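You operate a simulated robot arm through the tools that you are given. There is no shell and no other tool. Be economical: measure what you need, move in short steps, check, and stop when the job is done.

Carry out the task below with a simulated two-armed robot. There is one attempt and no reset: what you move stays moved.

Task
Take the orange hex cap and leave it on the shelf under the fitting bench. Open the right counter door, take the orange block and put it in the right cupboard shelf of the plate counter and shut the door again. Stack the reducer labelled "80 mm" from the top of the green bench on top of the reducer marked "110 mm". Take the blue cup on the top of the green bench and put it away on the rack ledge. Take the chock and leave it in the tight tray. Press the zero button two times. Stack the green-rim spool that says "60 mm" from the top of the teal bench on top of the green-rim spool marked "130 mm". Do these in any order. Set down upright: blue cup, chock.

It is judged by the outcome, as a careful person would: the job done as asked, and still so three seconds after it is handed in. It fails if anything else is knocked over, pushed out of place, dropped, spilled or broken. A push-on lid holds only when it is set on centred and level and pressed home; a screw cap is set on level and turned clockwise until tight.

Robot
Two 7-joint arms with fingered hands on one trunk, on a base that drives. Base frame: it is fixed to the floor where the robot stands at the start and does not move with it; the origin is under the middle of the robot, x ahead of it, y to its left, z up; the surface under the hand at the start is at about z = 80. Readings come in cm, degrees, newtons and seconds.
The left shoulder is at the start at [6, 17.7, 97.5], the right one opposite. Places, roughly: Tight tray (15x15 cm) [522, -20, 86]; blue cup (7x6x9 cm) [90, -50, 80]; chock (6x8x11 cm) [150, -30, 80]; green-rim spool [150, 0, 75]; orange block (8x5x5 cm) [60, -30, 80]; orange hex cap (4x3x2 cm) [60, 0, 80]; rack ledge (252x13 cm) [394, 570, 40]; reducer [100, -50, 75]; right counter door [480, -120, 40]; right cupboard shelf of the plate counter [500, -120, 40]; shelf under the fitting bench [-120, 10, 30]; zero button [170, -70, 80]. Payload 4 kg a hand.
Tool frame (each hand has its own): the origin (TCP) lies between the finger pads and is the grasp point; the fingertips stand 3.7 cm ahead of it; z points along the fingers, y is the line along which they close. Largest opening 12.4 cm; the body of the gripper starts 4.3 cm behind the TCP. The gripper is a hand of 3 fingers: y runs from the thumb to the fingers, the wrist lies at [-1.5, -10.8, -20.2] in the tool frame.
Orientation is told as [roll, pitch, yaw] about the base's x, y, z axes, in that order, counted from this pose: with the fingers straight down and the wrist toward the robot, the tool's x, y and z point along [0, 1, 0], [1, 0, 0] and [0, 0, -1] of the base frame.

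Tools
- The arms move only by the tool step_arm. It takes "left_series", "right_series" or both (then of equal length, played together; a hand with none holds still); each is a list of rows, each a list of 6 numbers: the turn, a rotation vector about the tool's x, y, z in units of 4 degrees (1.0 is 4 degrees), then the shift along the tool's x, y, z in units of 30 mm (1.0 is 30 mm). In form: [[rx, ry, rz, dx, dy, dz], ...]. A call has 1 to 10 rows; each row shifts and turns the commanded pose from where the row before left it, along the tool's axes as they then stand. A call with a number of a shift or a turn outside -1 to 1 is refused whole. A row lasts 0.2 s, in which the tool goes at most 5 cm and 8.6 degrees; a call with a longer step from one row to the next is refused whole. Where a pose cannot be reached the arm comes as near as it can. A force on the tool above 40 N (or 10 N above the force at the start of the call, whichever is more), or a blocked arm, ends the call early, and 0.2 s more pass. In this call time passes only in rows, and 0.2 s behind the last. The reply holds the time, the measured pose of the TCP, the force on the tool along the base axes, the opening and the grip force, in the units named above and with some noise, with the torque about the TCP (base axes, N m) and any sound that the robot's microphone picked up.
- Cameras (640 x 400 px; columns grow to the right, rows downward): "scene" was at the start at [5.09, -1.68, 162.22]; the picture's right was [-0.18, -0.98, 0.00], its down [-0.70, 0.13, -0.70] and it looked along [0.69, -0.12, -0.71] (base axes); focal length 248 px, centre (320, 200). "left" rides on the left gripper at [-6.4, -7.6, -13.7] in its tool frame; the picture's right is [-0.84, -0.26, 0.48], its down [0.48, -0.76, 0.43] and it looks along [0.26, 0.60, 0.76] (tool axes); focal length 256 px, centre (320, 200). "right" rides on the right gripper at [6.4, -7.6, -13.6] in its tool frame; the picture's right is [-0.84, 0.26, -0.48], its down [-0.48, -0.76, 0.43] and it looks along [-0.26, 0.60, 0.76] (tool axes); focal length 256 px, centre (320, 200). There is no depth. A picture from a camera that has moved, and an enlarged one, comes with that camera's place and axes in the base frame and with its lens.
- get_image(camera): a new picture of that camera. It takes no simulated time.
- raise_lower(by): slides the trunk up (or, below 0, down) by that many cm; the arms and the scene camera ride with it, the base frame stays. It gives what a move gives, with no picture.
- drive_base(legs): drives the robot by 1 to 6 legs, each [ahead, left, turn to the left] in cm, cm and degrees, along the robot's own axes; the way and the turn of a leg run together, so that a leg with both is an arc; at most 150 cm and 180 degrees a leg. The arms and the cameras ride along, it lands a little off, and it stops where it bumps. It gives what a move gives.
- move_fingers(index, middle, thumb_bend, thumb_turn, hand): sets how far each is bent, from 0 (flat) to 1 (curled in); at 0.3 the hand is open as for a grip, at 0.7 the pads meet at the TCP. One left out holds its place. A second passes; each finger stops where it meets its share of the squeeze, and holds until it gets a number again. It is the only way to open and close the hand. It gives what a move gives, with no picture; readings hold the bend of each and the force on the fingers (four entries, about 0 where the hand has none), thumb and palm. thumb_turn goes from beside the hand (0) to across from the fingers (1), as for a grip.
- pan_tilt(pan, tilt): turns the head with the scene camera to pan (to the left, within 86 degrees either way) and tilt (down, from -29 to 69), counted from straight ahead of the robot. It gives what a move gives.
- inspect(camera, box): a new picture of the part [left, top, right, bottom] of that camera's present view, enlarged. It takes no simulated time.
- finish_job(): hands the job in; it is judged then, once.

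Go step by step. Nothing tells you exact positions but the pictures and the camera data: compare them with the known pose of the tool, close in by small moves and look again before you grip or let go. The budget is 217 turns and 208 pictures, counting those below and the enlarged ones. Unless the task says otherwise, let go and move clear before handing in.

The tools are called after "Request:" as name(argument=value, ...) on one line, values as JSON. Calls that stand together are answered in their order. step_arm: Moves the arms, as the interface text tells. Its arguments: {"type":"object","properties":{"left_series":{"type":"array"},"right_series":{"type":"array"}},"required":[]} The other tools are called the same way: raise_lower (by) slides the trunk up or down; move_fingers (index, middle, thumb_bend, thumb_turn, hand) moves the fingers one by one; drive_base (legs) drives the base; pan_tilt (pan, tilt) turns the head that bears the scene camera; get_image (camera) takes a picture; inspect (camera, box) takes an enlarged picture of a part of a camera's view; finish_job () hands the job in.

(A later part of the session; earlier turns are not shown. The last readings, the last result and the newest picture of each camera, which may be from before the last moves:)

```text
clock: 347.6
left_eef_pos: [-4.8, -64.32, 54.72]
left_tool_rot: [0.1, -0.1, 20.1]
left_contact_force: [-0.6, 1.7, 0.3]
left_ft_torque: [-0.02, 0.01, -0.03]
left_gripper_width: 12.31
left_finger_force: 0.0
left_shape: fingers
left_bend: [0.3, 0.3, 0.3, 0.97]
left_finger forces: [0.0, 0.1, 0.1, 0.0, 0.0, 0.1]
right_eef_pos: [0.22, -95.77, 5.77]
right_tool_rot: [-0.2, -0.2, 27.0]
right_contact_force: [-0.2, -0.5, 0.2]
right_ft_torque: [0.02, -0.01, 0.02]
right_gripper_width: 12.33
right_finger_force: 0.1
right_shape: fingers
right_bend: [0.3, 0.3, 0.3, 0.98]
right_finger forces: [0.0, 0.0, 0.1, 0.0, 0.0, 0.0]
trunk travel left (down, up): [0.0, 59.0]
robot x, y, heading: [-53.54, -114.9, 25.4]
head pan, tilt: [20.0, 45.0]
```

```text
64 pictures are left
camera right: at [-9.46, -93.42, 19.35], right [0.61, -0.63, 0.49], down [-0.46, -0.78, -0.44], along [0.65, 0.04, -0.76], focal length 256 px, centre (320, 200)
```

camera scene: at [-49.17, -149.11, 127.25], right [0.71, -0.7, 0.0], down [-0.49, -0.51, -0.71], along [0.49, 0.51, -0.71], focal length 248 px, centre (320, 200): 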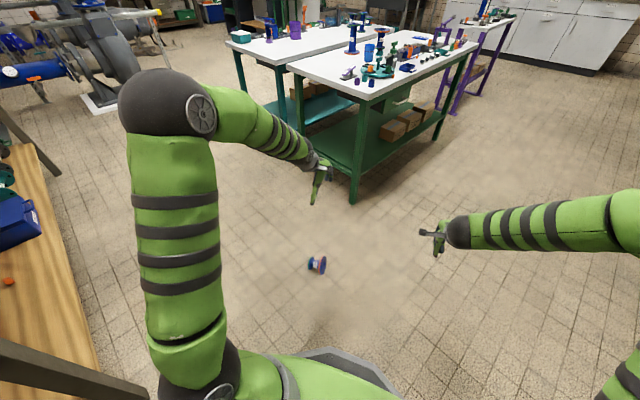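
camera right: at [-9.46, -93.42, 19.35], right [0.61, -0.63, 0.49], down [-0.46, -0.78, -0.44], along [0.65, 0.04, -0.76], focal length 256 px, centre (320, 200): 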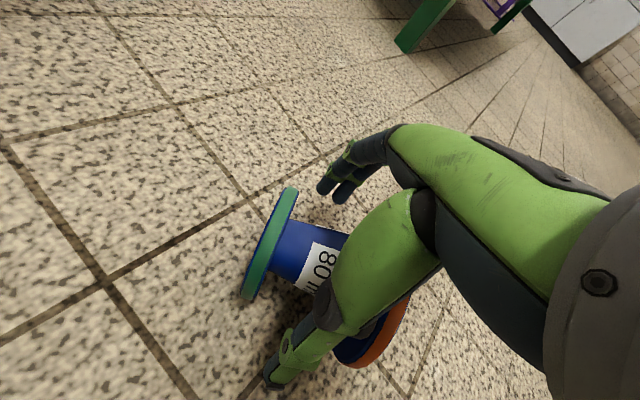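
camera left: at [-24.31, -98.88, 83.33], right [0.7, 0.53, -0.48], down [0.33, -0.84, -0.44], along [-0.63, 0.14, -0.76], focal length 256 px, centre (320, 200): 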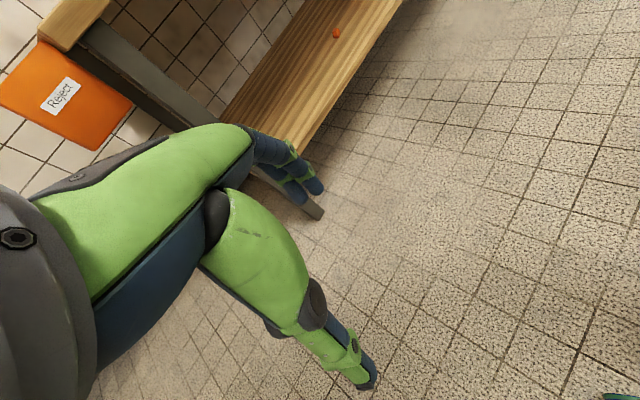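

Request:
step_arm(right_series=[[0, 0, 0, -0.2, -0.5, 0], [0, 0, 0, 0, 0, 0.12]])

Request:
move_fingers(hand="right", index=0.5, middle=0.5, thumb_bend=0.5)

Request:
get_image(camera="right")

```text
clock: 348.1
left_eef_pos: [-4.74, -64.29, 54.71]
left_tool_rot: [0.1, -0.1, 20.0]
left_contact_force: [-0.5, 0.5, 0.5]
left_ft_torque: [0.0, 0.0, 0.01]
left_gripper_width: 12.29
left_finger_force: 0.0
left_shape: fingers
left_bend: [0.3, 0.3, 0.3, 0.97]
left_finger forces: [0.0, 0.0, 0.0, 0.1, 0.0, 0.0]
right_eef_pos: [-0.77, -97.04, 5.45]
right_tool_rot: [-0.2, -0.2, 27.0]
right_contact_force: [-0.1, -0.8, -0.2]
right_ft_torque: [-0.01, -0.05, -0.01]
right_gripper_width: 12.31
right_finger_force: 0.2
right_shape: fingers
right_bend: [0.3, 0.3, 0.3, 0.98]
right_finger forces: [0.1, 0.0, 0.0, 0.0, 0.1, 0.1]
trunk travel left (down, up): [0.0, 59.0]
robot x, y, heading: [-53.34, -114.39, 25.2]
head pan, tilt: [20.0, 45.0]
```

```text
clock: 349.1
left_eef_pos: [-4.81, -64.53, 54.63]
left_tool_rot: [0.1, 0.0, 20.1]
left_contact_force: [-0.3, 0.7, -0.1]
left_ft_torque: [-0.02, -0.01, 0.01]
left_gripper_width: 12.32
left_finger_force: 0.1
left_shape: fingers
left_bend: [0.3, 0.3, 0.3, 0.97]
left_finger forces: [0.0, 0.1, 0.0, 0.0, 0.1, 0.1]
right_eef_pos: [-0.85, -97.01, 5.45]
right_tool_rot: [-0.2, -0.1, 26.9]
right_contact_force: [-0.1, 0.4, -0.1]
right_ft_torque: [0.02, 0.03, 0.0]
right_gripper_width: 6.26
right_finger_force: 0.1
right_shape: fingers
right_bend: [0.5, 0.5, 0.5, 0.98]
right_finger forces: [0.0, 0.0, 0.0, 0.1, 0.0, 0.0]
trunk travel left (down, up): [0.0, 59.0]
robot x, y, heading: [-53.4, -114.62, 25.2]
head pan, tilt: [20.0, 45.0]
```

```text
63 pictures are left
camera right: at [-10.59, -94.62, 19.03], right [0.61, -0.63, 0.49], down [-0.46, -0.78, -0.44], along [0.65, 0.04, -0.76], focal length 256 px, centre (320, 200)
```

right: 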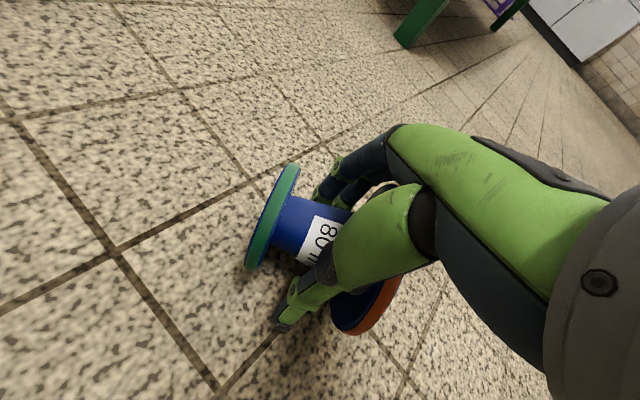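

Request:
step_arm(right_series=[[0, 0, 0, 0.25, 0, 0]])

Request:
move_fingers(hand="right", index=0.85, middle=0.85, thumb_bend=0.85)

Request:
get_image(camera="right")

```text
clock: 349.6
left_eef_pos: [-4.7, -64.3, 54.76]
left_tool_rot: [0.2, -0.1, 20.1]
left_contact_force: [-0.1, 0.9, 1.0]
left_ft_torque: [0.0, 0.01, 0.02]
left_gripper_width: 12.32
left_finger_force: 0.1
left_shape: fingers
left_bend: [0.3, 0.3, 0.3, 0.97]
left_finger forces: [0.0, 0.1, 0.1, 0.1, 0.0, 0.1]
right_eef_pos: [-1.14, -96.45, 5.51]
right_tool_rot: [-0.3, -0.2, 27.1]
right_contact_force: [0.8, -0.1, -0.3]
right_ft_torque: [0.04, 0.03, -0.01]
right_gripper_width: 6.24
right_finger_force: 0.1
right_shape: fingers
right_bend: [0.5, 0.5, 0.5, 0.98]
right_finger forces: [0.0, 0.0, 0.1, 0.0, 0.0, 0.1]
trunk travel left (down, up): [0.0, 59.0]
robot x, y, heading: [-53.54, -114.7, 25.4]
head pan, tilt: [20.0, 45.0]
```

```text
clock: 350.6
left_eef_pos: [-4.69, -64.37, 54.73]
left_tool_rot: [0.0, -0.1, 19.9]
left_contact_force: [0.1, 1.2, 0.4]
left_ft_torque: [0.0, 0.02, -0.02]
left_gripper_width: 12.35
left_finger_force: 0.1
left_shape: fingers
left_bend: [0.3, 0.3, 0.3, 0.97]
left_finger forces: [0.0, 0.0, 0.0, 0.0, 0.0, 0.0]
right_eef_pos: [-1.2, -96.45, 5.38]
right_tool_rot: [-0.1, -0.3, 27.0]
right_contact_force: [-0.1, 0.5, -0.2]
right_ft_torque: [-0.01, 0.02, 0.02]
right_gripper_width: 2.91
right_finger_force: 27.8
right_shape: fingers
right_bend: [0.56, 0.61, 0.61, 0.96]
right_finger forces: [16.7, 10.9, 0.1, 0.0, 28.5, 0.0]
trunk travel left (down, up): [0.0, 59.0]
robot x, y, heading: [-53.28, -114.93, 25.4]
head pan, tilt: [20.0, 45.0]
```

```text
62 pictures are left
camera right: at [-10.94, -94.0, 19.02], right [0.61, -0.63, 0.49], down [-0.46, -0.78, -0.44], along [0.65, 0.04, -0.76], focal length 256 px, centre (320, 200)
```

right: 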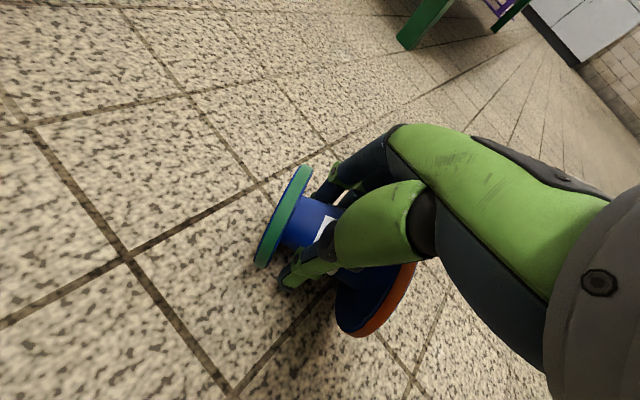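

Firm grip on the neck. Lifting and raising the trunk.

Request:
step_arm(right_series=[[0, 0, 0, 0, 0, -0.4], [0, 0, 0, 0, 0, -0.8], [0, 0, 0, 0, 0, -1], [0, 0, 0, 0, 0, -1], [0, 0, 0, 0, 0, -1], [0, 0, 0, 0, 0, -1], [0, 0, 0, 0, 0, -1], [0, 0, 0, 0, 0, -1], [0, 0, 0, 0, 0, -1], [0, 0, 0, 0, 0, -1]])

Request:
raise_lower(by=40)

Request:
raise_lower(by=19)

Request:
step_arm(right_series=[[0, 0, -1, 0, 0, 0], [0, 0, -1, 0, 0, 0], [0, 0, -1, 0, 0, 0], [0, 0, -1, 0, 0, 0], [0, 0, -1, 0, 0, 0], [0, 0, -1, 0, 0, 0], [0, 0, -1, 0, 0, 0], [0, 0, -1, 0, 0, 0], [0, 0, -1, 0, 0, 0], [0, 0, -1, 0, 0, 0]])

Request:
get_image(camera="right")

```text
clock: 352.8
left_eef_pos: [-4.72, -64.4, 54.71]
left_tool_rot: [0.1, -0.2, 20.0]
left_contact_force: [-0.2, 0.0, -0.4]
left_ft_torque: [0.02, 0.03, -0.03]
left_gripper_width: 12.33
left_finger_force: 0.0
left_shape: fingers
left_bend: [0.3, 0.3, 0.3, 0.97]
left_finger forces: [0.0, 0.0, 0.1, 0.0, 0.1, 0.0]
right_eef_pos: [-1.44, -96.54, 33.06]
right_tool_rot: [-0.3, -0.3, 27.1]
right_contact_force: [0.7, 0.8, -2.4]
right_ft_torque: [-0.02, 0.01, 0.04]
right_gripper_width: 2.92
right_finger_force: 28.3
right_shape: fingers
right_bend: [0.56, 0.61, 0.61, 0.96]
right_finger forces: [16.6, 10.8, 0.0, 0.0, 28.1, 0.1]
trunk travel left (down, up): [0.0, 59.0]
robot x, y, heading: [-53.51, -114.65, 25.5]
head pan, tilt: [20.0, 45.0]
```

```text
clock: 356.6
left_eef_pos: [-4.64, -64.23, 94.64]
left_tool_rot: [0.1, -0.1, 20.0]
left_contact_force: [-0.9, 0.1, 0.5]
left_ft_torque: [0.02, -0.02, -0.01]
left_gripper_width: 12.33
left_finger_force: 0.1
left_shape: fingers
left_bend: [0.3, 0.3, 0.3, 0.97]
left_finger forces: [0.0, 0.1, 0.0, 0.0, 0.0, 0.0]
right_eef_pos: [-1.5, -96.59, 72.94]
right_tool_rot: [-0.2, -0.1, 26.9]
right_contact_force: [-0.3, -0.7, -1.9]
right_ft_torque: [0.03, 0.04, 0.0]
right_gripper_width: 2.93
right_finger_force: 27.8
right_shape: fingers
right_bend: [0.56, 0.61, 0.61, 0.96]
right_finger forces: [16.7, 10.8, 0.0, 0.0, 27.9, 0.1]
trunk travel left (down, up): [-40.0, 19.0]
robot x, y, heading: [-53.59, -114.95, 25.5]
head pan, tilt: [20.0, 45.0]
```

```text
clock: 358.7
left_eef_pos: [-4.61, -64.4, 113.57]
left_tool_rot: [0.2, 0.0, 19.9]
left_contact_force: [0.0, 0.1, 0.2]
left_ft_torque: [0.0, 0.02, 0.02]
left_gripper_width: 12.32
left_finger_force: 0.0
left_shape: fingers
left_bend: [0.3, 0.3, 0.3, 0.97]
left_finger forces: [0.1, 0.1, 0.0, 0.0, 0.0, 0.0]
right_eef_pos: [-1.46, -96.63, 91.93]
right_tool_rot: [-0.2, -0.2, 27.0]
right_contact_force: [0.1, 0.2, -1.7]
right_ft_torque: [0.0, 0.03, 0.01]
right_gripper_width: 2.91
right_finger_force: 27.7
right_shape: fingers
right_bend: [0.56, 0.61, 0.61, 0.96]
right_finger forces: [16.6, 10.8, 0.0, 0.1, 28.0, 0.1]
trunk travel left (down, up): [-59.0, 0.0]
robot x, y, heading: [-53.68, -114.48, 25.1]
head pan, tilt: [20.0, 45.0]
```

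```text
clock: 360.9
left_eef_pos: [-4.76, -64.33, 113.71]
left_tool_rot: [0.0, -0.2, 20.0]
left_contact_force: [0.2, -0.2, 0.9]
left_ft_torque: [0.03, 0.01, 0.0]
left_gripper_width: 12.32
left_finger_force: 0.0
left_shape: fingers
left_bend: [0.3, 0.3, 0.3, 0.97]
left_finger forces: [0.0, 0.0, 0.0, 0.1, 0.0, 0.0]
right_eef_pos: [-1.45, -96.67, 92.03]
right_tool_rot: [-0.3, 0.0, 67.1]
right_contact_force: [-0.4, 0.0, -2.3]
right_ft_torque: [-0.05, 0.04, -0.02]
right_gripper_width: 2.94
right_finger_force: 27.1
right_shape: fingers
right_bend: [0.56, 0.61, 0.61, 0.96]
right_finger forces: [16.5, 10.7, 0.0, 0.0, 27.8, 0.0]
trunk travel left (down, up): [-59.0, 0.0]
robot x, y, heading: [-53.75, -114.63, 25.2]
head pan, tilt: [20.0, 45.0]
```

```text
61 pictures are left
camera right: at [-10.34, -100.91, 105.59], right [0.87, -0.09, 0.49], down [0.15, -0.89, -0.43], along [0.47, 0.45, -0.76], focal length 256 px, centre (320, 200)
```

right: 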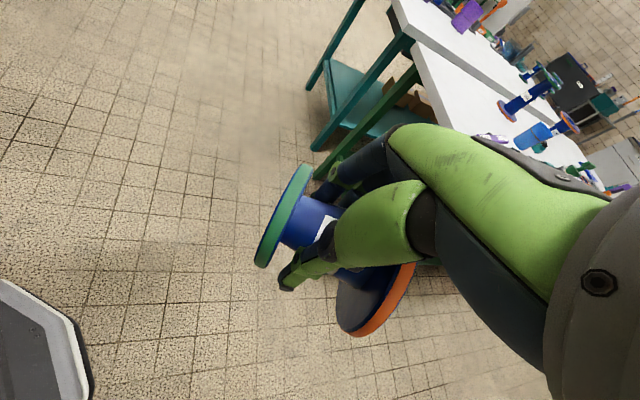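

Held securely. I'll complete the yaw and then tilt the hand so the reducer stands upright (orange up).

Request:
step_arm(right_series=[[0, 0, -1, 0, 0, -0.5], [0, 0, -1, 0, 0, -0.5], [0, 0, -1, 0, 0, -0.5], [0, 0, -1, 0, 0, -0.5], [0, 0, -1, 0, 0, -0.5], [0, 0, -1, 0, 0, -0.5], [0, 0, -1, 0, 0, -0.5], [0, 0, -1, 0, 0, -0.5], [0, 0, -1, 0, 0, -0.5], [0, 0, -1, 0, 0, -0.5]])

Request:
step_arm(right_series=[[0, 0, -1, 0, 0, 0], [0, 0, -1, 0, 0, 0], [0, -1, 0, 0, 0, 0], [0, -1, 0, 0, 0, 0], [0, -1, 0, 0, 0, 0], [0, -1, 0, 0, 0, 0], [0, -1, 0, 0, 0, 0], [0, -1, 0, 0, 0, 0], [0, -1, 0, 0, 0, 0], [0, -1, 0, 0, 0, 0]])

Request:
step_arm(right_series=[[0, -1, 0, 0, 0, 0], [0, -1, 0, 0, 0, 0], [0, -1, 0, 0, 0, 0], [0, -1, 0, 0, 0, 0], [0, -1, 0, 0, 0, 0], [0, -1, 0, 0, 0, 0], [0, -1, 0, 0, 0, 0], [0, -1, 0, 0, 0, 0], [0, -1, 0, 0, 0, 0], [0, -1, 0, 0, 0, 0]])

Request:
pan_tilt(pan=-20, tilt=40)

Request:
get_image(camera="scene")

```text
clock: 363.1
left_eef_pos: [-4.7, -64.34, 113.6]
left_tool_rot: [0.2, -0.2, 20.0]
left_contact_force: [0.4, 0.3, 0.3]
left_ft_torque: [-0.03, 0.01, 0.02]
left_gripper_width: 12.31
left_finger_force: 0.0
left_shape: fingers
left_bend: [0.3, 0.3, 0.3, 0.97]
left_finger forces: [0.1, 0.1, 0.0, 0.1, 0.0, 0.0]
right_eef_pos: [-1.65, -96.48, 106.95]
right_tool_rot: [-0.2, 0.1, 107.1]
right_contact_force: [-0.6, 0.4, -2.2]
right_ft_torque: [-0.05, 0.01, -0.02]
right_gripper_width: 2.91
right_finger_force: 27.5
right_shape: fingers
right_bend: [0.56, 0.61, 0.61, 0.96]
right_finger forces: [16.6, 10.7, 0.0, 0.0, 27.6, 0.0]
trunk travel left (down, up): [-59.0, 0.0]
robot x, y, heading: [-53.47, -114.48, 25.0]
head pan, tilt: [20.0, 45.0]
```

```text
clock: 365.3
left_eef_pos: [-4.8, -64.29, 113.66]
left_tool_rot: [0.1, -0.1, 19.9]
left_contact_force: [-0.5, 0.7, 0.8]
left_ft_torque: [-0.05, -0.03, 0.0]
left_gripper_width: 12.32
left_finger_force: 0.1
left_shape: fingers
left_bend: [0.3, 0.3, 0.3, 0.97]
left_finger forces: [0.1, 0.0, 0.0, 0.0, 0.0, 0.1]
right_eef_pos: [-1.49, -96.42, 107.05]
right_tool_rot: [-32.3, 0.2, 115.0]
right_contact_force: [1.2, 0.0, -2.3]
right_ft_torque: [-0.06, 0.02, 0.0]
right_gripper_width: 2.9
right_finger_force: 27.0
right_shape: fingers
right_bend: [0.56, 0.61, 0.61, 0.96]
right_finger forces: [16.6, 10.2, 0.0, 0.0, 27.5, 0.0]
trunk travel left (down, up): [-59.0, 0.0]
robot x, y, heading: [-53.55, -114.59, 25.4]
head pan, tilt: [20.0, 45.0]
```

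```text
clock: 367.5
left_eef_pos: [-4.63, -64.34, 113.62]
left_tool_rot: [0.1, -0.1, 20.0]
left_contact_force: [0.5, -0.7, -0.2]
left_ft_torque: [0.01, 0.03, -0.02]
left_gripper_width: 12.34
left_finger_force: 0.1
left_shape: fingers
left_bend: [0.3, 0.3, 0.3, 0.97]
left_finger forces: [0.0, 0.0, 0.0, 0.0, 0.0, 0.0]
right_eef_pos: [-1.52, -96.49, 107.08]
right_tool_rot: [-72.3, 0.2, 115.1]
right_contact_force: [0.5, -0.1, -0.8]
right_ft_torque: [-0.05, 0.0, 0.02]
right_gripper_width: 2.9
right_finger_force: 26.6
right_shape: fingers
right_bend: [0.56, 0.61, 0.61, 0.96]
right_finger forces: [16.5, 9.6, 0.0, 0.0, 27.8, 0.0]
trunk travel left (down, up): [-59.0, 0.0]
robot x, y, heading: [-53.49, -114.33, 25.2]
head pan, tilt: [20.0, 45.0]
```

```text
clock: 368.5
left_eef_pos: [-4.73, -64.4, 113.65]
left_tool_rot: [0.1, -0.2, 20.0]
left_contact_force: [-0.7, 0.1, -0.7]
left_ft_torque: [-0.02, 0.01, 0.03]
left_gripper_width: 12.35
left_finger_force: 0.1
left_shape: fingers
left_bend: [0.3, 0.3, 0.3, 0.97]
left_finger forces: [0.1, 0.0, 0.1, 0.0, 0.1, 0.0]
right_eef_pos: [-1.45, -96.5, 107.04]
right_tool_rot: [-72.2, 0.2, 115.0]
right_contact_force: [0.0, 0.5, -2.8]
right_ft_torque: [-0.04, -0.04, 0.02]
right_gripper_width: 2.9
right_finger_force: 26.9
right_shape: fingers
right_bend: [0.56, 0.61, 0.61, 0.96]
right_finger forces: [16.6, 9.6, 0.0, 0.1, 27.7, 0.0]
trunk travel left (down, up): [-59.0, 0.0]
robot x, y, heading: [-53.33, -114.59, 25.4]
head pan, tilt: [-20.0, 40.0]
```

```text
60 pictures are left
camera scene: at [-47.69, -115.44, 171.98], right [0.09, -1.0, 0.0], down [-0.64, -0.06, -0.77], along [0.76, 0.07, -0.64], focal length 248 px, centre (320, 200)
```

scene: 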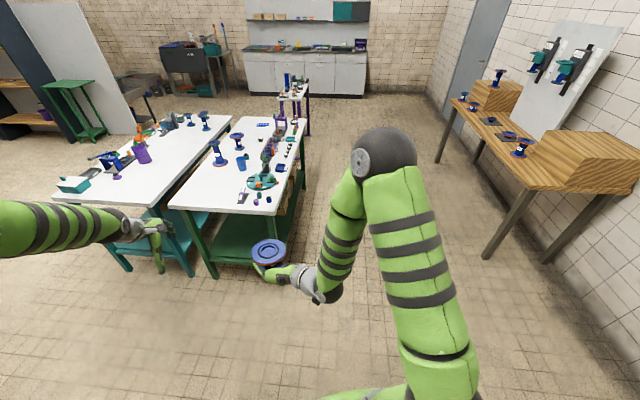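

The reducer is upright in the right hand. I'll trim the tilt and drive to the aisle in front of the 110 mm reducer.

Request:
step_arm(right_series=[[0, -0.9, 0, 0, 0, 0], [0, -0.85, 0, 0, 0, 0]])

Request:
drive_base(legs=[[67, -50, 0], [67, -50, 0], [0, 0, 64.7]])

Request:
pan_tilt(pan=0, tilt=45)

Request:
get_image(camera="scene")

```text
clock: 369.1
left_eef_pos: [-4.61, -64.37, 113.66]
left_tool_rot: [0.1, -0.2, 20.1]
left_contact_force: [-0.8, -0.1, 0.5]
left_ft_torque: [-0.02, -0.02, 0.04]
left_gripper_width: 12.33
left_finger_force: 0.1
left_shape: fingers
left_bend: [0.3, 0.3, 0.3, 0.97]
left_finger forces: [0.0, 0.1, 0.0, 0.1, 0.1, 0.1]
right_eef_pos: [-1.49, -96.56, 107.01]
right_tool_rot: [-79.2, 0.2, 114.9]
right_contact_force: [-0.1, 0.2, -1.8]
right_ft_torque: [-0.06, -0.02, -0.01]
right_gripper_width: 2.89
right_finger_force: 27.4
right_shape: fingers
right_bend: [0.56, 0.61, 0.61, 0.96]
right_finger forces: [16.6, 9.5, 0.0, 0.0, 27.7, 0.1]
trunk travel left (down, up): [-59.0, 0.0]
robot x, y, heading: [-53.65, -114.68, 25.6]
head pan, tilt: [-20.0, 40.0]
```

```text
clock: 380.6
left_eef_pos: [87.66, -85.9, 113.61]
left_tool_rot: [-0.1, -0.1, 84.5]
left_contact_force: [-0.1, 0.6, -0.2]
left_ft_torque: [-0.01, 0.0, 0.0]
left_gripper_width: 12.34
left_finger_force: 0.0
left_shape: fingers
left_bend: [0.3, 0.3, 0.3, 0.97]
left_finger forces: [0.1, 0.0, 0.1, 0.0, 0.0, 0.0]
right_eef_pos: [117.94, -97.0, 107.04]
right_tool_rot: [-79.3, 0.3, 179.5]
right_contact_force: [0.5, -0.7, -2.1]
right_ft_torque: [-0.02, -0.02, -0.01]
right_gripper_width: 2.89
right_finger_force: 26.4
right_shape: fingers
right_bend: [0.56, 0.61, 0.61, 0.96]
right_finger forces: [16.6, 9.4, 0.0, 0.0, 27.5, 0.0]
trunk travel left (down, up): [-59.0, 0.0]
robot x, y, heading: [112.49, -151.55, 89.8]
head pan, tilt: [-20.0, 40.0]
```

```text
clock: 381.4
left_eef_pos: [87.63, -85.91, 113.61]
left_tool_rot: [0.1, -0.1, 84.5]
left_contact_force: [0.9, 0.3, 1.1]
left_ft_torque: [0.0, 0.01, 0.0]
left_gripper_width: 12.32
left_finger_force: 0.1
left_shape: fingers
left_bend: [0.3, 0.3, 0.3, 0.97]
left_finger forces: [0.0, 0.1, 0.0, 0.0, 0.1, 0.0]
right_eef_pos: [117.95, -96.98, 106.99]
right_tool_rot: [-79.2, 0.2, 179.5]
right_contact_force: [-0.2, -0.3, -1.8]
right_ft_torque: [-0.04, -0.02, -0.01]
right_gripper_width: 2.9
right_finger_force: 27.2
right_shape: fingers
right_bend: [0.56, 0.61, 0.61, 0.96]
right_finger forces: [16.6, 9.4, 0.1, 0.1, 27.5, 0.0]
trunk travel left (down, up): [-59.0, 0.0]
robot x, y, heading: [112.18, -151.84, 90.0]
head pan, tilt: [0.0, 45.0]
```

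```text
59 pictures are left
camera scene: at [112.16, -146.84, 171.25], right [1.0, 0.0, 0.0], down [0.0, -0.71, -0.71], along [0.0, 0.71, -0.71], focal length 248 px, centre (320, 200)
```

scene: 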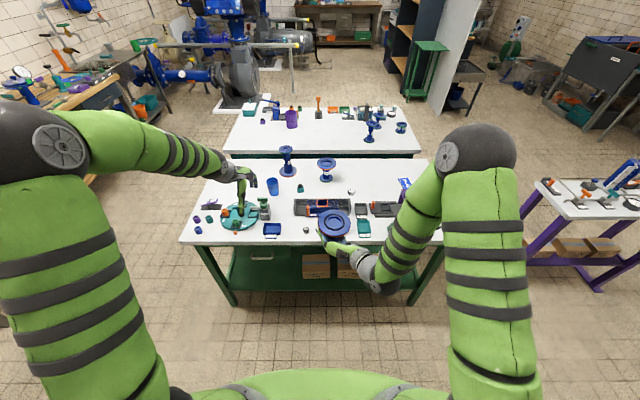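

The 110's top is at about (116, -37.5). Driving ahead 30 cm and looking closely.

Request:
drive_base(legs=[[31, 0, 0]])

Request:
inspect(camera="scene", box=[280, 170, 400, 260])

Request:
get_image(camera="left")

```text
clock: 383.5
left_eef_pos: [88.08, -54.75, 113.58]
left_tool_rot: [0.1, 0.0, 84.4]
left_contact_force: [0.1, 0.8, -0.4]
left_ft_torque: [-0.02, 0.02, -0.03]
left_gripper_width: 12.32
left_finger_force: 0.0
left_shape: fingers
left_bend: [0.3, 0.3, 0.3, 0.97]
left_finger forces: [0.0, 0.0, 0.0, 0.0, 0.0, 0.0]
right_eef_pos: [118.32, -65.86, 106.91]
right_tool_rot: [-79.2, 0.3, 179.2]
right_contact_force: [0.0, -0.1, -2.5]
right_ft_torque: [-0.04, -0.03, -0.04]
right_gripper_width: 2.88
right_finger_force: 26.7
right_shape: fingers
right_bend: [0.56, 0.61, 0.61, 0.96]
right_finger forces: [16.6, 9.4, 0.0, 0.1, 27.5, 0.0]
trunk travel left (down, up): [-59.0, 0.0]
robot x, y, heading: [112.1, -120.67, 89.6]
head pan, tilt: [0.0, 45.0]
```

```text
4.44 times, centred on (340, 215) of scene
camera zoom: at [112.32, -115.7, 171.25], right [1.0, -0.01, 0.0], down [0.0, -0.71, -0.71], along [0.0, 0.71, -0.71], focal length 1104 px, centre (231, 133)
```

zoom: 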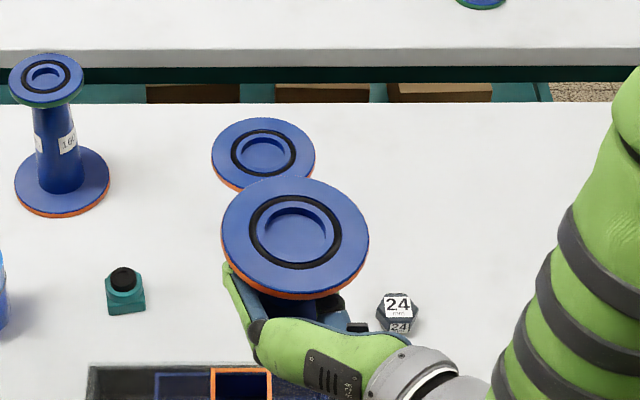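

```text
57 pictures are left
camera left: at [93.58, -63.04, 127.27], right [0.81, -0.34, -0.48], down [-0.56, -0.71, -0.43], along [-0.2, 0.62, -0.76], focal length 256 px, centre (320, 200)
```

left: 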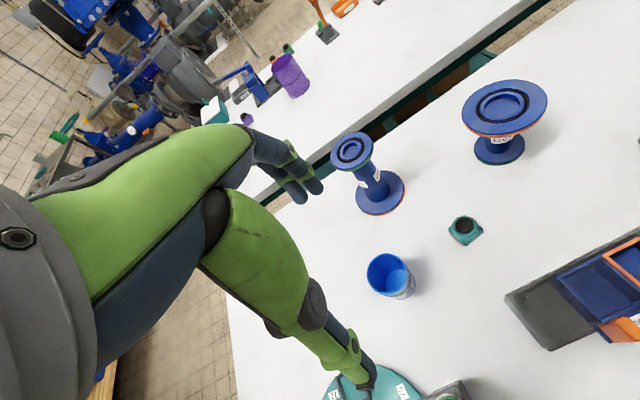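

Target: axis over (115.9, -38.5); the held reducer's axis is at (116.8, -65.7). Moving forward 27 cm at height.

Request:
step_arm(right_series=[[0, 0, 0, -0.173, 0.03, 0.89], [0, 0, 0, -0.173, 0.03, 0.89], [0, 0, 0, -0.173, 0.03, 0.89], [0, 0, 0, -0.173, 0.03, 0.89], [0, 0, 0, -0.173, 0.03, 0.89], [0, 0, 0, -0.173, 0.03, 0.89], [0, 0, 0, -0.173, 0.03, 0.89], [0, 0, 0, -0.173, 0.03, 0.89], [0, 0, 0, -0.173, 0.03, 0.89], [0, 0, 0, -0.173, 0.03, 0.89]])

Request:
get_image(camera="left")

Request:
inspect(camera="scene", box=[280, 130, 380, 210])

```text
clock: 385.7
left_eef_pos: [88.03, -54.74, 113.62]
left_tool_rot: [0.1, 0.0, 84.4]
left_contact_force: [0.4, 0.5, 0.7]
left_ft_torque: [0.03, -0.03, -0.01]
left_gripper_width: 12.33
left_finger_force: 0.1
left_shape: fingers
left_bend: [0.3, 0.3, 0.3, 0.97]
left_finger forces: [0.0, 0.1, 0.0, 0.0, 0.0, 0.0]
right_eef_pos: [117.73, -38.7, 106.87]
right_tool_rot: [-79.1, 0.2, 179.3]
right_contact_force: [-0.3, -0.4, -2.4]
right_ft_torque: [-0.03, -0.01, -0.01]
right_gripper_width: 2.88
right_finger_force: 26.4
right_shape: fingers
right_bend: [0.56, 0.61, 0.61, 0.96]
right_finger forces: [16.5, 9.3, 0.0, 0.0, 27.0, 0.0]
trunk travel left (down, up): [-59.0, 0.0]
robot x, y, heading: [112.23, -121.16, 89.6]
head pan, tilt: [0.0, 45.0]
```

```text
56 pictures are left
camera left: at [93.58, -63.08, 127.29], right [0.81, -0.34, -0.48], down [-0.56, -0.71, -0.43], along [-0.2, 0.62, -0.76], focal length 256 px, centre (320, 200)
```

left: 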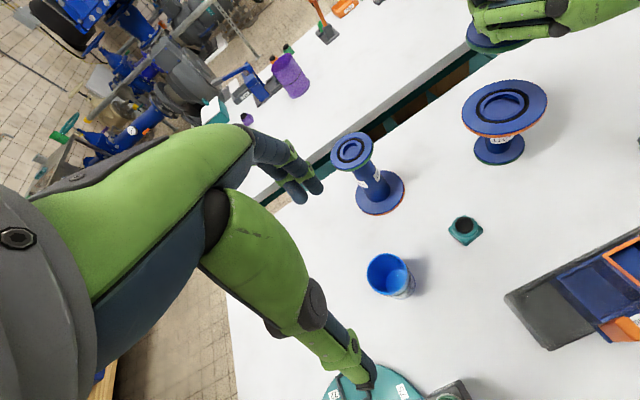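

```text
5.00 times, centred on (330, 170) of scene
camera zoom: at [112.32, -115.77, 171.25], right [1.0, -0.01, 0.0], down [0.0, -0.71, -0.71], along [0.0, 0.71, -0.71], focal length 1242 px, centre (270, 350)
```

zoom: 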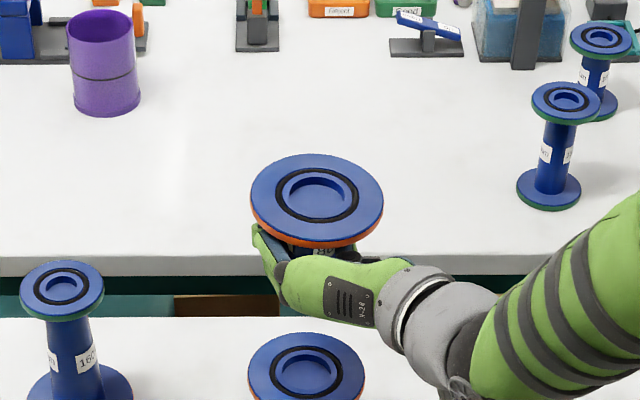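

Aligned within about 5 mm. Lowering 8 cm.

Request:
step_arm(right_series=[[0, 0, 0, 0.436, 0, 0.085], [0, 0, 0, 0.436, 0, 0.085], [0, 0, 0, 0.436, 0, 0.085], [0, 0, 0, 0.436, 0, 0.085], [0, 0, 0, 0.436, 0, 0.085], [0, 0, 0, 0.436, 0, 0.085]])

Request:
inspect(camera="left", box=[420, 0, 620, 180])

Request:
inspect(camera="scene", box=[280, 140, 380, 220])

```text
clock: 387.1
left_eef_pos: [88.0, -54.81, 113.73]
left_tool_rot: [0.1, -0.1, 84.3]
left_contact_force: [0.3, -0.4, 0.1]
left_ft_torque: [0.01, 0.01, 0.0]
left_gripper_width: 12.32
left_finger_force: 0.1
left_shape: fingers
left_bend: [0.3, 0.3, 0.3, 0.97]
left_finger forces: [0.2, 0.0, 0.0, 0.0, 0.0, 0.0]
right_eef_pos: [117.8, -38.63, 99.07]
right_tool_rot: [-79.2, 0.3, 179.4]
right_contact_force: [-0.8, 0.9, -2.2]
right_ft_torque: [-0.04, -0.06, 0.03]
right_gripper_width: 2.85
right_finger_force: 26.8
right_shape: fingers
right_bend: [0.56, 0.61, 0.61, 0.96]
right_finger forces: [16.4, 9.2, 0.0, 0.1, 27.0, 0.0]
trunk travel left (down, up): [-59.0, 0.0]
robot x, y, heading: [112.63, -120.78, 89.8]
head pan, tilt: [0.0, 45.0]
```

```text
2.22 times, centred on (520, 90) of left
camera zoom: at [93.59, -63.11, 127.31], right [0.81, -0.34, -0.48], down [-0.56, -0.71, -0.43], along [-0.2, 0.62, -0.76], focal length 569 px, centre (-124, 444)
```

zoom: 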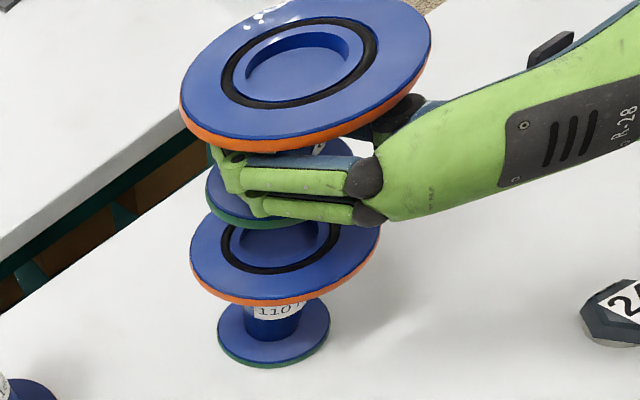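

```text
5.00 times, centred on (330, 180) of scene
camera zoom: at [112.33, -115.81, 171.25], right [1.0, -0.01, 0.0], down [0.0, -0.71, -0.71], along [0.0, 0.71, -0.71], focal length 1242 px, centre (270, 300)
```

zoom: 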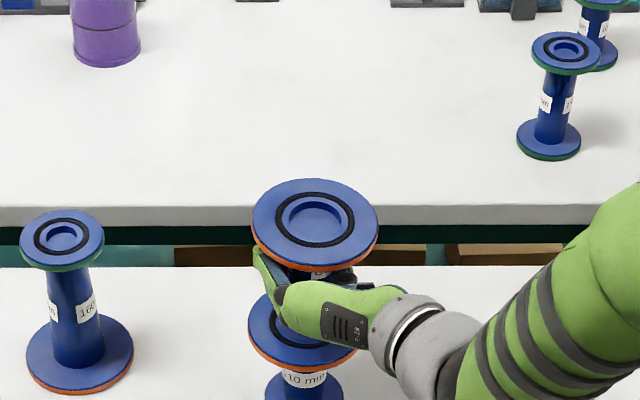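

Nicely above it. I'll descend slowly to contact.

Request:
step_arm(right_series=[[0, 0, 0, 0.1, 0, 0.02], [0, 0, 0, 0.1, 0, 0.02], [0, 0, 0, 0.1, 0, 0.02], [0, 0, 0, 0.1, 0, 0.02], [0, 0, 0, 0.1, 0, 0.02], [0, 0, 0, 0.07, 0, 0.014], [0, 0, 0, 0.07, 0, 0.014], [0, 0, 0, 0.07, 0, 0.014]])

Request:
inspect(camera="left", box=[440, 30, 580, 170])

```text
clock: 388.9
left_eef_pos: [87.96, -54.84, 113.65]
left_tool_rot: [0.2, -0.1, 84.4]
left_contact_force: [0.0, 0.2, 0.0]
left_ft_torque: [0.0, 0.01, -0.03]
left_gripper_width: 12.3
left_finger_force: 0.1
left_shape: fingers
left_bend: [0.3, 0.3, 0.3, 0.97]
left_finger forces: [0.0, 0.0, 0.1, 0.0, 0.0, 0.1]
right_eef_pos: [117.91, -38.67, 96.89]
right_tool_rot: [-79.2, 0.2, 179.3]
right_contact_force: [0.3, -0.1, -2.1]
right_ft_torque: [-0.01, -0.02, 0.01]
right_gripper_width: 2.9
right_finger_force: 26.2
right_shape: fingers
right_bend: [0.56, 0.61, 0.61, 0.96]
right_finger forces: [16.4, 9.3, 0.1, 0.0, 27.0, 0.0]
trunk travel left (down, up): [-59.0, 0.0]
robot x, y, heading: [112.26, -120.42, 90.0]
head pan, tilt: [0.0, 45.0]
```

```text
2.86 times, centred on (510, 100) of left
camera zoom: at [93.58, -63.12, 127.32], right [0.81, -0.34, -0.48], down [-0.56, -0.71, -0.43], along [-0.2, 0.62, -0.76], focal length 731 px, centre (-223, 486)
```

zoom: 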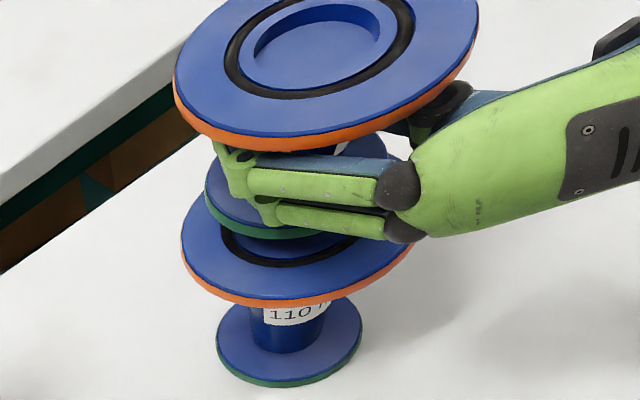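

Centred well. Continuing the slow descent.

Request:
step_arm(right_series=[[0, 0, 0, 0.07, 0, 0.014], [0, 0, 0, 0.07, 0, 0.014], [0, 0, 0, 0.07, 0, 0.014], [0, 0, 0, 0.07, 0, 0.014], [0, 0, 0, 0.05, 0, 0.01], [0, 0, 0, 0.05, 0, 0.01], [0, 0, 0, 0.05, 0, 0.01], [0, 0, 0, 0.05, 0, 0.01]])

Request:
inspect(camera="left", box=[440, 30, 580, 170])

```text
clock: 390.7
left_eef_pos: [88.05, -54.78, 113.69]
left_tool_rot: [0.1, -0.1, 84.3]
left_contact_force: [0.5, 0.2, -0.6]
left_ft_torque: [-0.02, 0.01, 0.03]
left_gripper_width: 12.31
left_finger_force: 0.1
left_shape: fingers
left_bend: [0.3, 0.3, 0.3, 0.97]
left_finger forces: [0.1, 0.0, 0.0, 0.0, 0.1, 0.0]
right_eef_pos: [117.88, -38.53, 95.45]
right_tool_rot: [-79.2, 0.3, 179.3]
right_contact_force: [-0.4, 0.0, -1.8]
right_ft_torque: [-0.03, -0.02, -0.02]
right_gripper_width: 2.91
right_finger_force: 26.2
right_shape: fingers
right_bend: [0.56, 0.61, 0.61, 0.96]
right_finger forces: [16.4, 9.3, 0.0, 0.0, 27.0, 0.1]
trunk travel left (down, up): [-59.0, 0.0]
robot x, y, heading: [112.0, -120.68, 89.7]
head pan, tilt: [0.0, 45.0]
```

```text
2.86 times, centred on (510, 100) of left
camera zoom: at [93.58, -63.12, 127.32], right [0.81, -0.34, -0.48], down [-0.56, -0.71, -0.43], along [-0.2, 0.62, -0.76], focal length 731 px, centre (-223, 486)
```

zoom: 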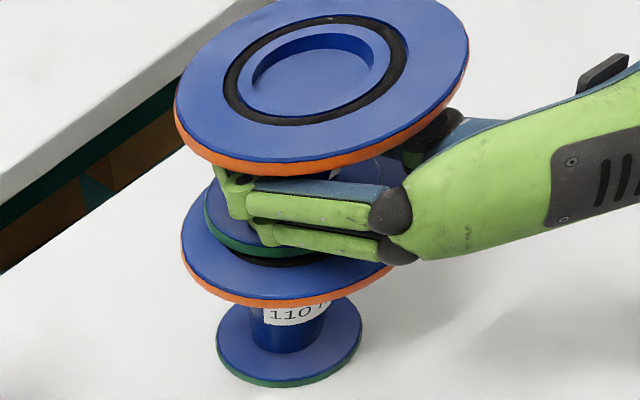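

Request:
step_arm(right_series=[[0, 0, 0, 0.05, 0, 0.01], [0, 0, 0, 0.05, 0, 0.01], [0, 0, 0, 0.05, 0, 0.01], [0, 0, 0, 0.05, 0, 0.01], [0, 0, 0, 0.05, 0, 0.01], [0, 0, 0, 0.05, 0, 0.01]])

Request:
inspect(camera="left", box=[440, 30, 580, 170])

```text
clock: 392.1
left_eef_pos: [87.98, -55.03, 113.78]
left_tool_rot: [0.2, 0.0, 84.2]
left_contact_force: [0.4, -0.1, 0.2]
left_ft_torque: [0.0, -0.02, 0.0]
left_gripper_width: 12.34
left_finger_force: 0.1
left_shape: fingers
left_bend: [0.3, 0.3, 0.3, 0.97]
left_finger forces: [0.0, 0.0, 0.0, 0.0, 0.0, 0.0]
right_eef_pos: [117.71, -38.57, 94.94]
right_tool_rot: [-79.5, 0.1, 179.3]
right_contact_force: [-1.0, 0.1, 15.6]
right_ft_torque: [0.13, 0.14, -0.01]
right_gripper_width: 2.8
right_finger_force: 26.9
right_shape: fingers
right_bend: [0.56, 0.61, 0.61, 0.98]
right_finger forces: [14.1, 13.2, 0.0, 0.0, 26.5, 0.0]
trunk travel left (down, up): [-59.0, 0.0]
robot x, y, heading: [112.04, -121.0, 89.3]
head pan, tilt: [0.0, 45.0]
```

```text
2.86 times, centred on (510, 100) of left
camera zoom: at [93.56, -63.26, 127.4], right [0.81, -0.34, -0.48], down [-0.56, -0.71, -0.44], along [-0.2, 0.62, -0.76], focal length 731 px, centre (-223, 486)
```

zoom: 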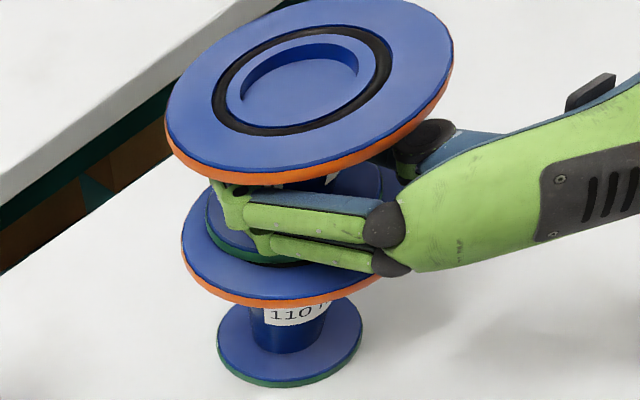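

Contact. I'll ease off a little and open gently.

Request:
step_arm(right_series=[[0, 0, 0, -0.06, 0, -0.012]])

Request:
move_fingers(hand="right", index=0.5, middle=0.53, thumb_bend=0.54)

Request:
inspect(camera="left", box=[440, 30, 580, 170])

```text
clock: 392.5
left_eef_pos: [88.04, -54.93, 113.6]
left_tool_rot: [0.1, -0.2, 84.3]
left_contact_force: [0.1, 0.4, 0.7]
left_ft_torque: [-0.02, -0.02, 0.01]
left_gripper_width: 12.31
left_finger_force: 0.1
left_shape: fingers
left_bend: [0.3, 0.3, 0.3, 0.97]
left_finger forces: [0.0, 0.1, 0.1, 0.1, 0.0, 0.0]
right_eef_pos: [117.77, -38.63, 94.95]
right_tool_rot: [-79.3, 0.1, 179.3]
right_contact_force: [-1.9, 1.5, 15.5]
right_ft_torque: [0.15, 0.19, -0.05]
right_gripper_width: 2.82
right_finger_force: 27.5
right_shape: fingers
right_bend: [0.56, 0.61, 0.61, 0.98]
right_finger forces: [14.5, 13.1, 0.1, 0.0, 26.5, 0.0]
trunk travel left (down, up): [-59.0, 0.0]
robot x, y, heading: [112.3, -120.57, 89.4]
head pan, tilt: [0.0, 45.0]
```

```text
clock: 393.5
left_eef_pos: [87.94, -54.92, 113.57]
left_tool_rot: [0.2, -0.1, 84.3]
left_contact_force: [0.6, -0.2, 0.3]
left_ft_torque: [0.01, 0.03, -0.03]
left_gripper_width: 12.34
left_finger_force: 0.2
left_shape: fingers
left_bend: [0.3, 0.3, 0.3, 0.97]
left_finger forces: [0.0, 0.1, 0.0, 0.0, 0.0, 0.0]
right_eef_pos: [117.84, -38.57, 94.62]
right_tool_rot: [-79.2, 0.1, 179.2]
right_contact_force: [0.7, -0.6, -0.3]
right_ft_torque: [0.03, 0.02, 0.02]
right_gripper_width: 5.53
right_finger_force: 0.0
right_shape: fingers
right_bend: [0.5, 0.53, 0.54, 0.98]
right_finger forces: [0.0, 0.0, 0.0, 0.1, 0.1, 0.0]
trunk travel left (down, up): [-59.0, 0.0]
robot x, y, heading: [112.29, -120.9, 89.5]
head pan, tilt: [0.0, 45.0]
```

```text
2.86 times, centred on (510, 100) of left
camera zoom: at [93.58, -63.13, 127.32], right [0.81, -0.34, -0.48], down [-0.56, -0.71, -0.43], along [-0.2, 0.62, -0.76], focal length 731 px, centre (-223, 486)
```

zoom: 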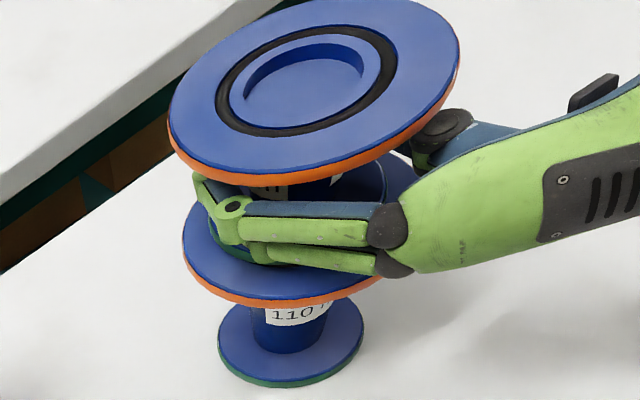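

It sits freely on the 110. I'll open wider and withdraw horizontally.

Request:
move_fingers(hand="right", index=0.35, middle=0.35, thumb_bend=0.35)

Request:
step_arm(right_series=[[0, 0, 0, 0.04, 0, -0.2], [0, 0, 0, 0.06, 0, -0.3], [0, 0, 0, 0.06, 0, -0.3], [0, 0, 0, 0.1, 0, -0.5], [0, 0, 0, 0.1, 0, -0.5], [0, 0, 0, 0.1, 0, -0.5], [0, 0, 0, 0.1, 0, -0.5], [0, 0, 0, 0.15, 0, -0.8], [0, 0, 0, 0, 0, -0.8], [0, 0, 0, 0, 0, -0.8]])

Request:
inspect(camera="scene", box=[270, 140, 390, 230])

```text
clock: 394.5
left_eef_pos: [88.02, -54.87, 113.57]
left_tool_rot: [0.1, -0.2, 84.3]
left_contact_force: [-1.1, 0.2, -0.3]
left_ft_torque: [0.02, 0.0, 0.02]
left_gripper_width: 12.33
left_finger_force: 0.0
left_shape: fingers
left_bend: [0.3, 0.3, 0.3, 0.97]
left_finger forces: [0.1, 0.0, 0.1, 0.0, 0.1, 0.0]
right_eef_pos: [117.77, -38.68, 94.71]
right_tool_rot: [-79.3, 0.2, 179.3]
right_contact_force: [-0.3, 0.1, -0.9]
right_ft_torque: [0.01, -0.01, 0.0]
right_gripper_width: 10.8
right_finger_force: 0.1
right_shape: fingers
right_bend: [0.35, 0.35, 0.35, 0.98]
right_finger forces: [0.0, 0.0, 0.0, 0.0, 0.0, 0.0]
trunk travel left (down, up): [-59.0, 0.0]
robot x, y, heading: [112.54, -120.42, 89.5]
head pan, tilt: [0.0, 45.0]
```

```text
clock: 396.7
left_eef_pos: [88.02, -54.86, 113.78]
left_tool_rot: [0.1, -0.2, 84.3]
left_contact_force: [0.1, -0.1, -0.5]
left_ft_torque: [-0.04, 0.0, -0.01]
left_gripper_width: 12.33
left_finger_force: 0.0
left_shape: fingers
left_bend: [0.3, 0.3, 0.3, 0.97]
left_finger forces: [0.0, 0.1, 0.0, 0.0, 0.0, 0.0]
right_eef_pos: [117.64, -54.33, 95.5]
right_tool_rot: [-79.2, 0.1, 179.4]
right_contact_force: [0.2, -0.1, 0.2]
right_ft_torque: [-0.02, 0.01, 0.0]
right_gripper_width: 10.83
right_finger_force: 0.0
right_shape: fingers
right_bend: [0.35, 0.35, 0.35, 0.98]
right_finger forces: [0.0, 0.1, 0.1, 0.0, 0.1, 0.1]
trunk travel left (down, up): [-59.0, 0.0]
robot x, y, heading: [112.0, -120.92, 89.7]
head pan, tilt: [0.0, 45.0]
```

```text
4.44 times, centred on (330, 185) of scene
camera zoom: at [112.32, -115.88, 171.25], right [1.0, -0.01, 0.0], down [0.0, -0.71, -0.71], along [0.0, 0.71, -0.71], focal length 1104 px, centre (276, 267)
```

zoom: 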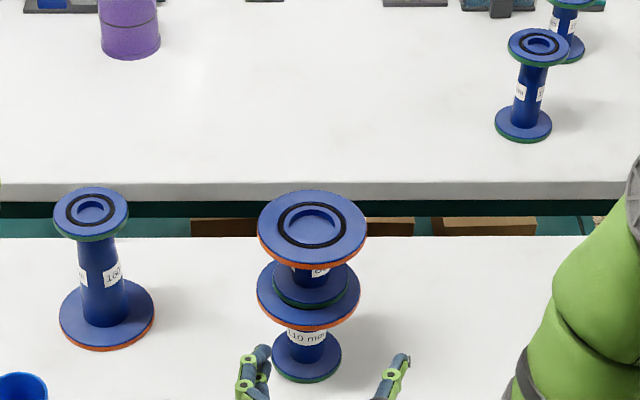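

The 80 mm stands centred on the 110 mm. Next the blue cup at about (88.3, -50.3), right under the left hand. I'll also straighten the right hand while moving over the cup.

Request:
step_arm(left_series=[[0, 0, 0, 0, 0.3, 0], [0, 0, 0, 0, 0.3, 0.2], [0, 0, 0, 0, 0.3, 0.4], [0, 0, 0, 0, 0.3, 0.5], [0, 0, 0, 0, 0.3, 0.6], [0, 0, 0, 0, 0, 0.7], [0, 0, 0, 0, 0, 0.7], [0, 0, 0, 0, 0, 0.7], [0, 0, 0, 0, 0, 0.5], [0, 0, 0, 0, 0, 0]], right_series=[[0, 0, 0, -0.5, 0, -1], [0, 0, 0, -0.5, 0, -1], [0, 0, 0, -0.5, 0, -1], [0, 0, 0, -0.5, 0, -1], [0, 0, 0, -0.5, 0, -1], [0, 0, 0, -0.5, 0, -0.5], [0, 1, 0, 0, 0, 0], [0, 1, 0, 0, 0, 0], [0, 1, 0, 0, 0, 0], [0, 1, 0, 0, 0, 0]])

Request:
get_image(camera="left")

```text
clock: 398.9
left_eef_pos: [88.46, -50.59, 100.75]
left_tool_rot: [0.1, -0.2, 84.3]
left_contact_force: [-0.3, 0.3, -1.0]
left_ft_torque: [0.0, -0.02, 0.0]
left_gripper_width: 12.34
left_finger_force: 0.1
left_shape: fingers
left_bend: [0.3, 0.3, 0.3, 0.97]
left_finger forces: [0.0, 0.0, 0.0, 0.0, 0.0, 0.0]
right_eef_pos: [117.31, -68.43, 107.3]
right_tool_rot: [-63.1, 0.2, 179.2]
right_contact_force: [0.1, -0.4, 0.3]
right_ft_torque: [0.04, 0.02, 0.01]
right_gripper_width: 10.83
right_finger_force: 0.0
right_shape: fingers
right_bend: [0.35, 0.35, 0.35, 0.98]
right_finger forces: [0.1, 0.0, 0.0, 0.0, 0.0, 0.1]
right hand out of reach, approached as far as the arm can: row 6
trunk travel left (down, up): [-59.0, 0.0]
robot x, y, heading: [112.28, -120.89, 89.5]
head pan, tilt: [0.0, 45.0]
```

```text
47 pictures are left
camera left: at [93.89, -58.79, 114.45], right [0.81, -0.34, -0.48], down [-0.56, -0.71, -0.44], along [-0.2, 0.62, -0.76], focal length 256 px, centre (320, 200)
```

left: 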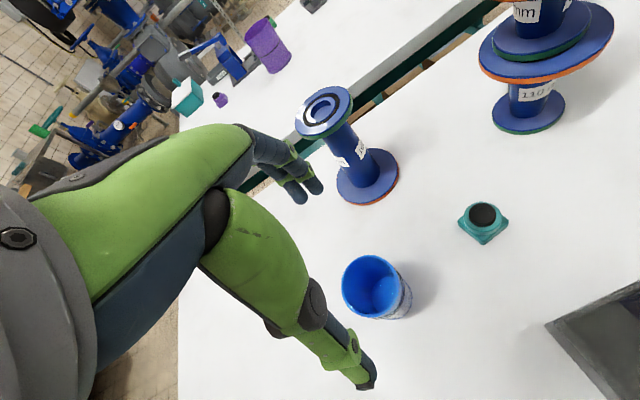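

Centred over the cup. Lowering and closing on it.

Request:
step_arm(left_series=[[0, 0, 0, 0.05, -0.05, 0.7], [0, 0, 0, 0, 0, 0.7], [0, 0, 0, 0, 0, 0.7], [0, 0, 0, 0, 0, 0.7], [0, 0, 0, 0, 0, 0.7], [0, 0, 0, 0, 0, 0.7], [0, 0, 0, 0, 0, 0.55]])

Request:
move_fingers(hand="left", index=0.46, middle=0.46, thumb_bend=0.46)

Request:
get_image(camera="left")

```text
clock: 400.5
left_eef_pos: [88.21, -50.4, 86.55]
left_tool_rot: [0.1, 0.0, 84.4]
left_contact_force: [-0.3, 0.2, 0.1]
left_ft_torque: [0.01, 0.03, 0.05]
left_gripper_width: 12.35
left_finger_force: 0.0
left_shape: fingers
left_bend: [0.3, 0.3, 0.3, 0.97]
left_finger forces: [0.1, 0.1, 0.1, 0.1, 0.0, 0.1]
right_eef_pos: [117.31, -68.45, 107.41]
right_tool_rot: [-63.2, 0.3, 179.3]
right_contact_force: [0.5, 0.0, 0.2]
right_ft_torque: [0.0, 0.01, 0.0]
right_gripper_width: 10.81
right_finger_force: 0.1
right_shape: fingers
right_bend: [0.35, 0.35, 0.35, 0.98]
right_finger forces: [0.0, 0.0, 0.0, 0.0, 0.1, 0.0]
trunk travel left (down, up): [-59.0, 0.0]
robot x, y, heading: [112.08, -120.34, 89.6]
head pan, tilt: [0.0, 45.0]
```

```text
clock: 401.5
left_eef_pos: [88.13, -50.51, 86.44]
left_tool_rot: [0.0, -0.1, 84.3]
left_contact_force: [1.1, -0.4, 0.4]
left_ft_torque: [0.04, 0.0, 0.02]
left_gripper_width: 7.53
left_finger_force: 0.1
left_shape: fingers
left_bend: [0.46, 0.46, 0.46, 0.97]
left_finger forces: [0.0, 0.1, 0.0, 0.1, 0.0, 0.1]
right_eef_pos: [117.37, -68.48, 107.27]
right_tool_rot: [-63.2, 0.2, 179.2]
right_contact_force: [-1.2, 0.2, -0.7]
right_ft_torque: [0.0, 0.0, -0.02]
right_gripper_width: 10.83
right_finger_force: 0.0
right_shape: fingers
right_bend: [0.35, 0.35, 0.35, 0.98]
right_finger forces: [0.0, 0.0, 0.0, 0.0, 0.0, 0.0]
trunk travel left (down, up): [-59.0, 0.0]
robot x, y, heading: [112.5, -120.57, 89.6]
head pan, tilt: [0.0, 45.0]
```

```text
46 pictures are left
camera left: at [93.77, -58.8, 100.12], right [0.81, -0.34, -0.48], down [-0.56, -0.71, -0.44], along [-0.2, 0.62, -0.76], focal length 256 px, centre (320, 200)
```

left: 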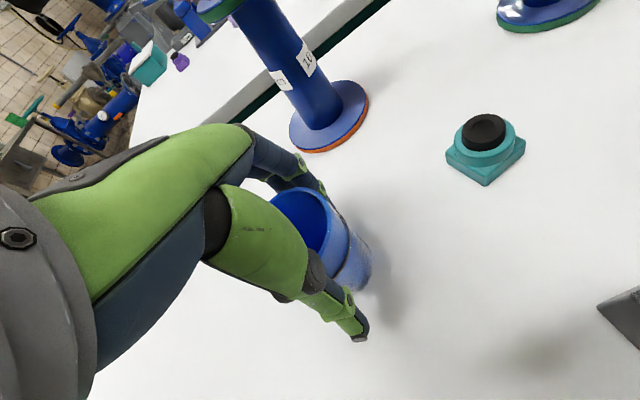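

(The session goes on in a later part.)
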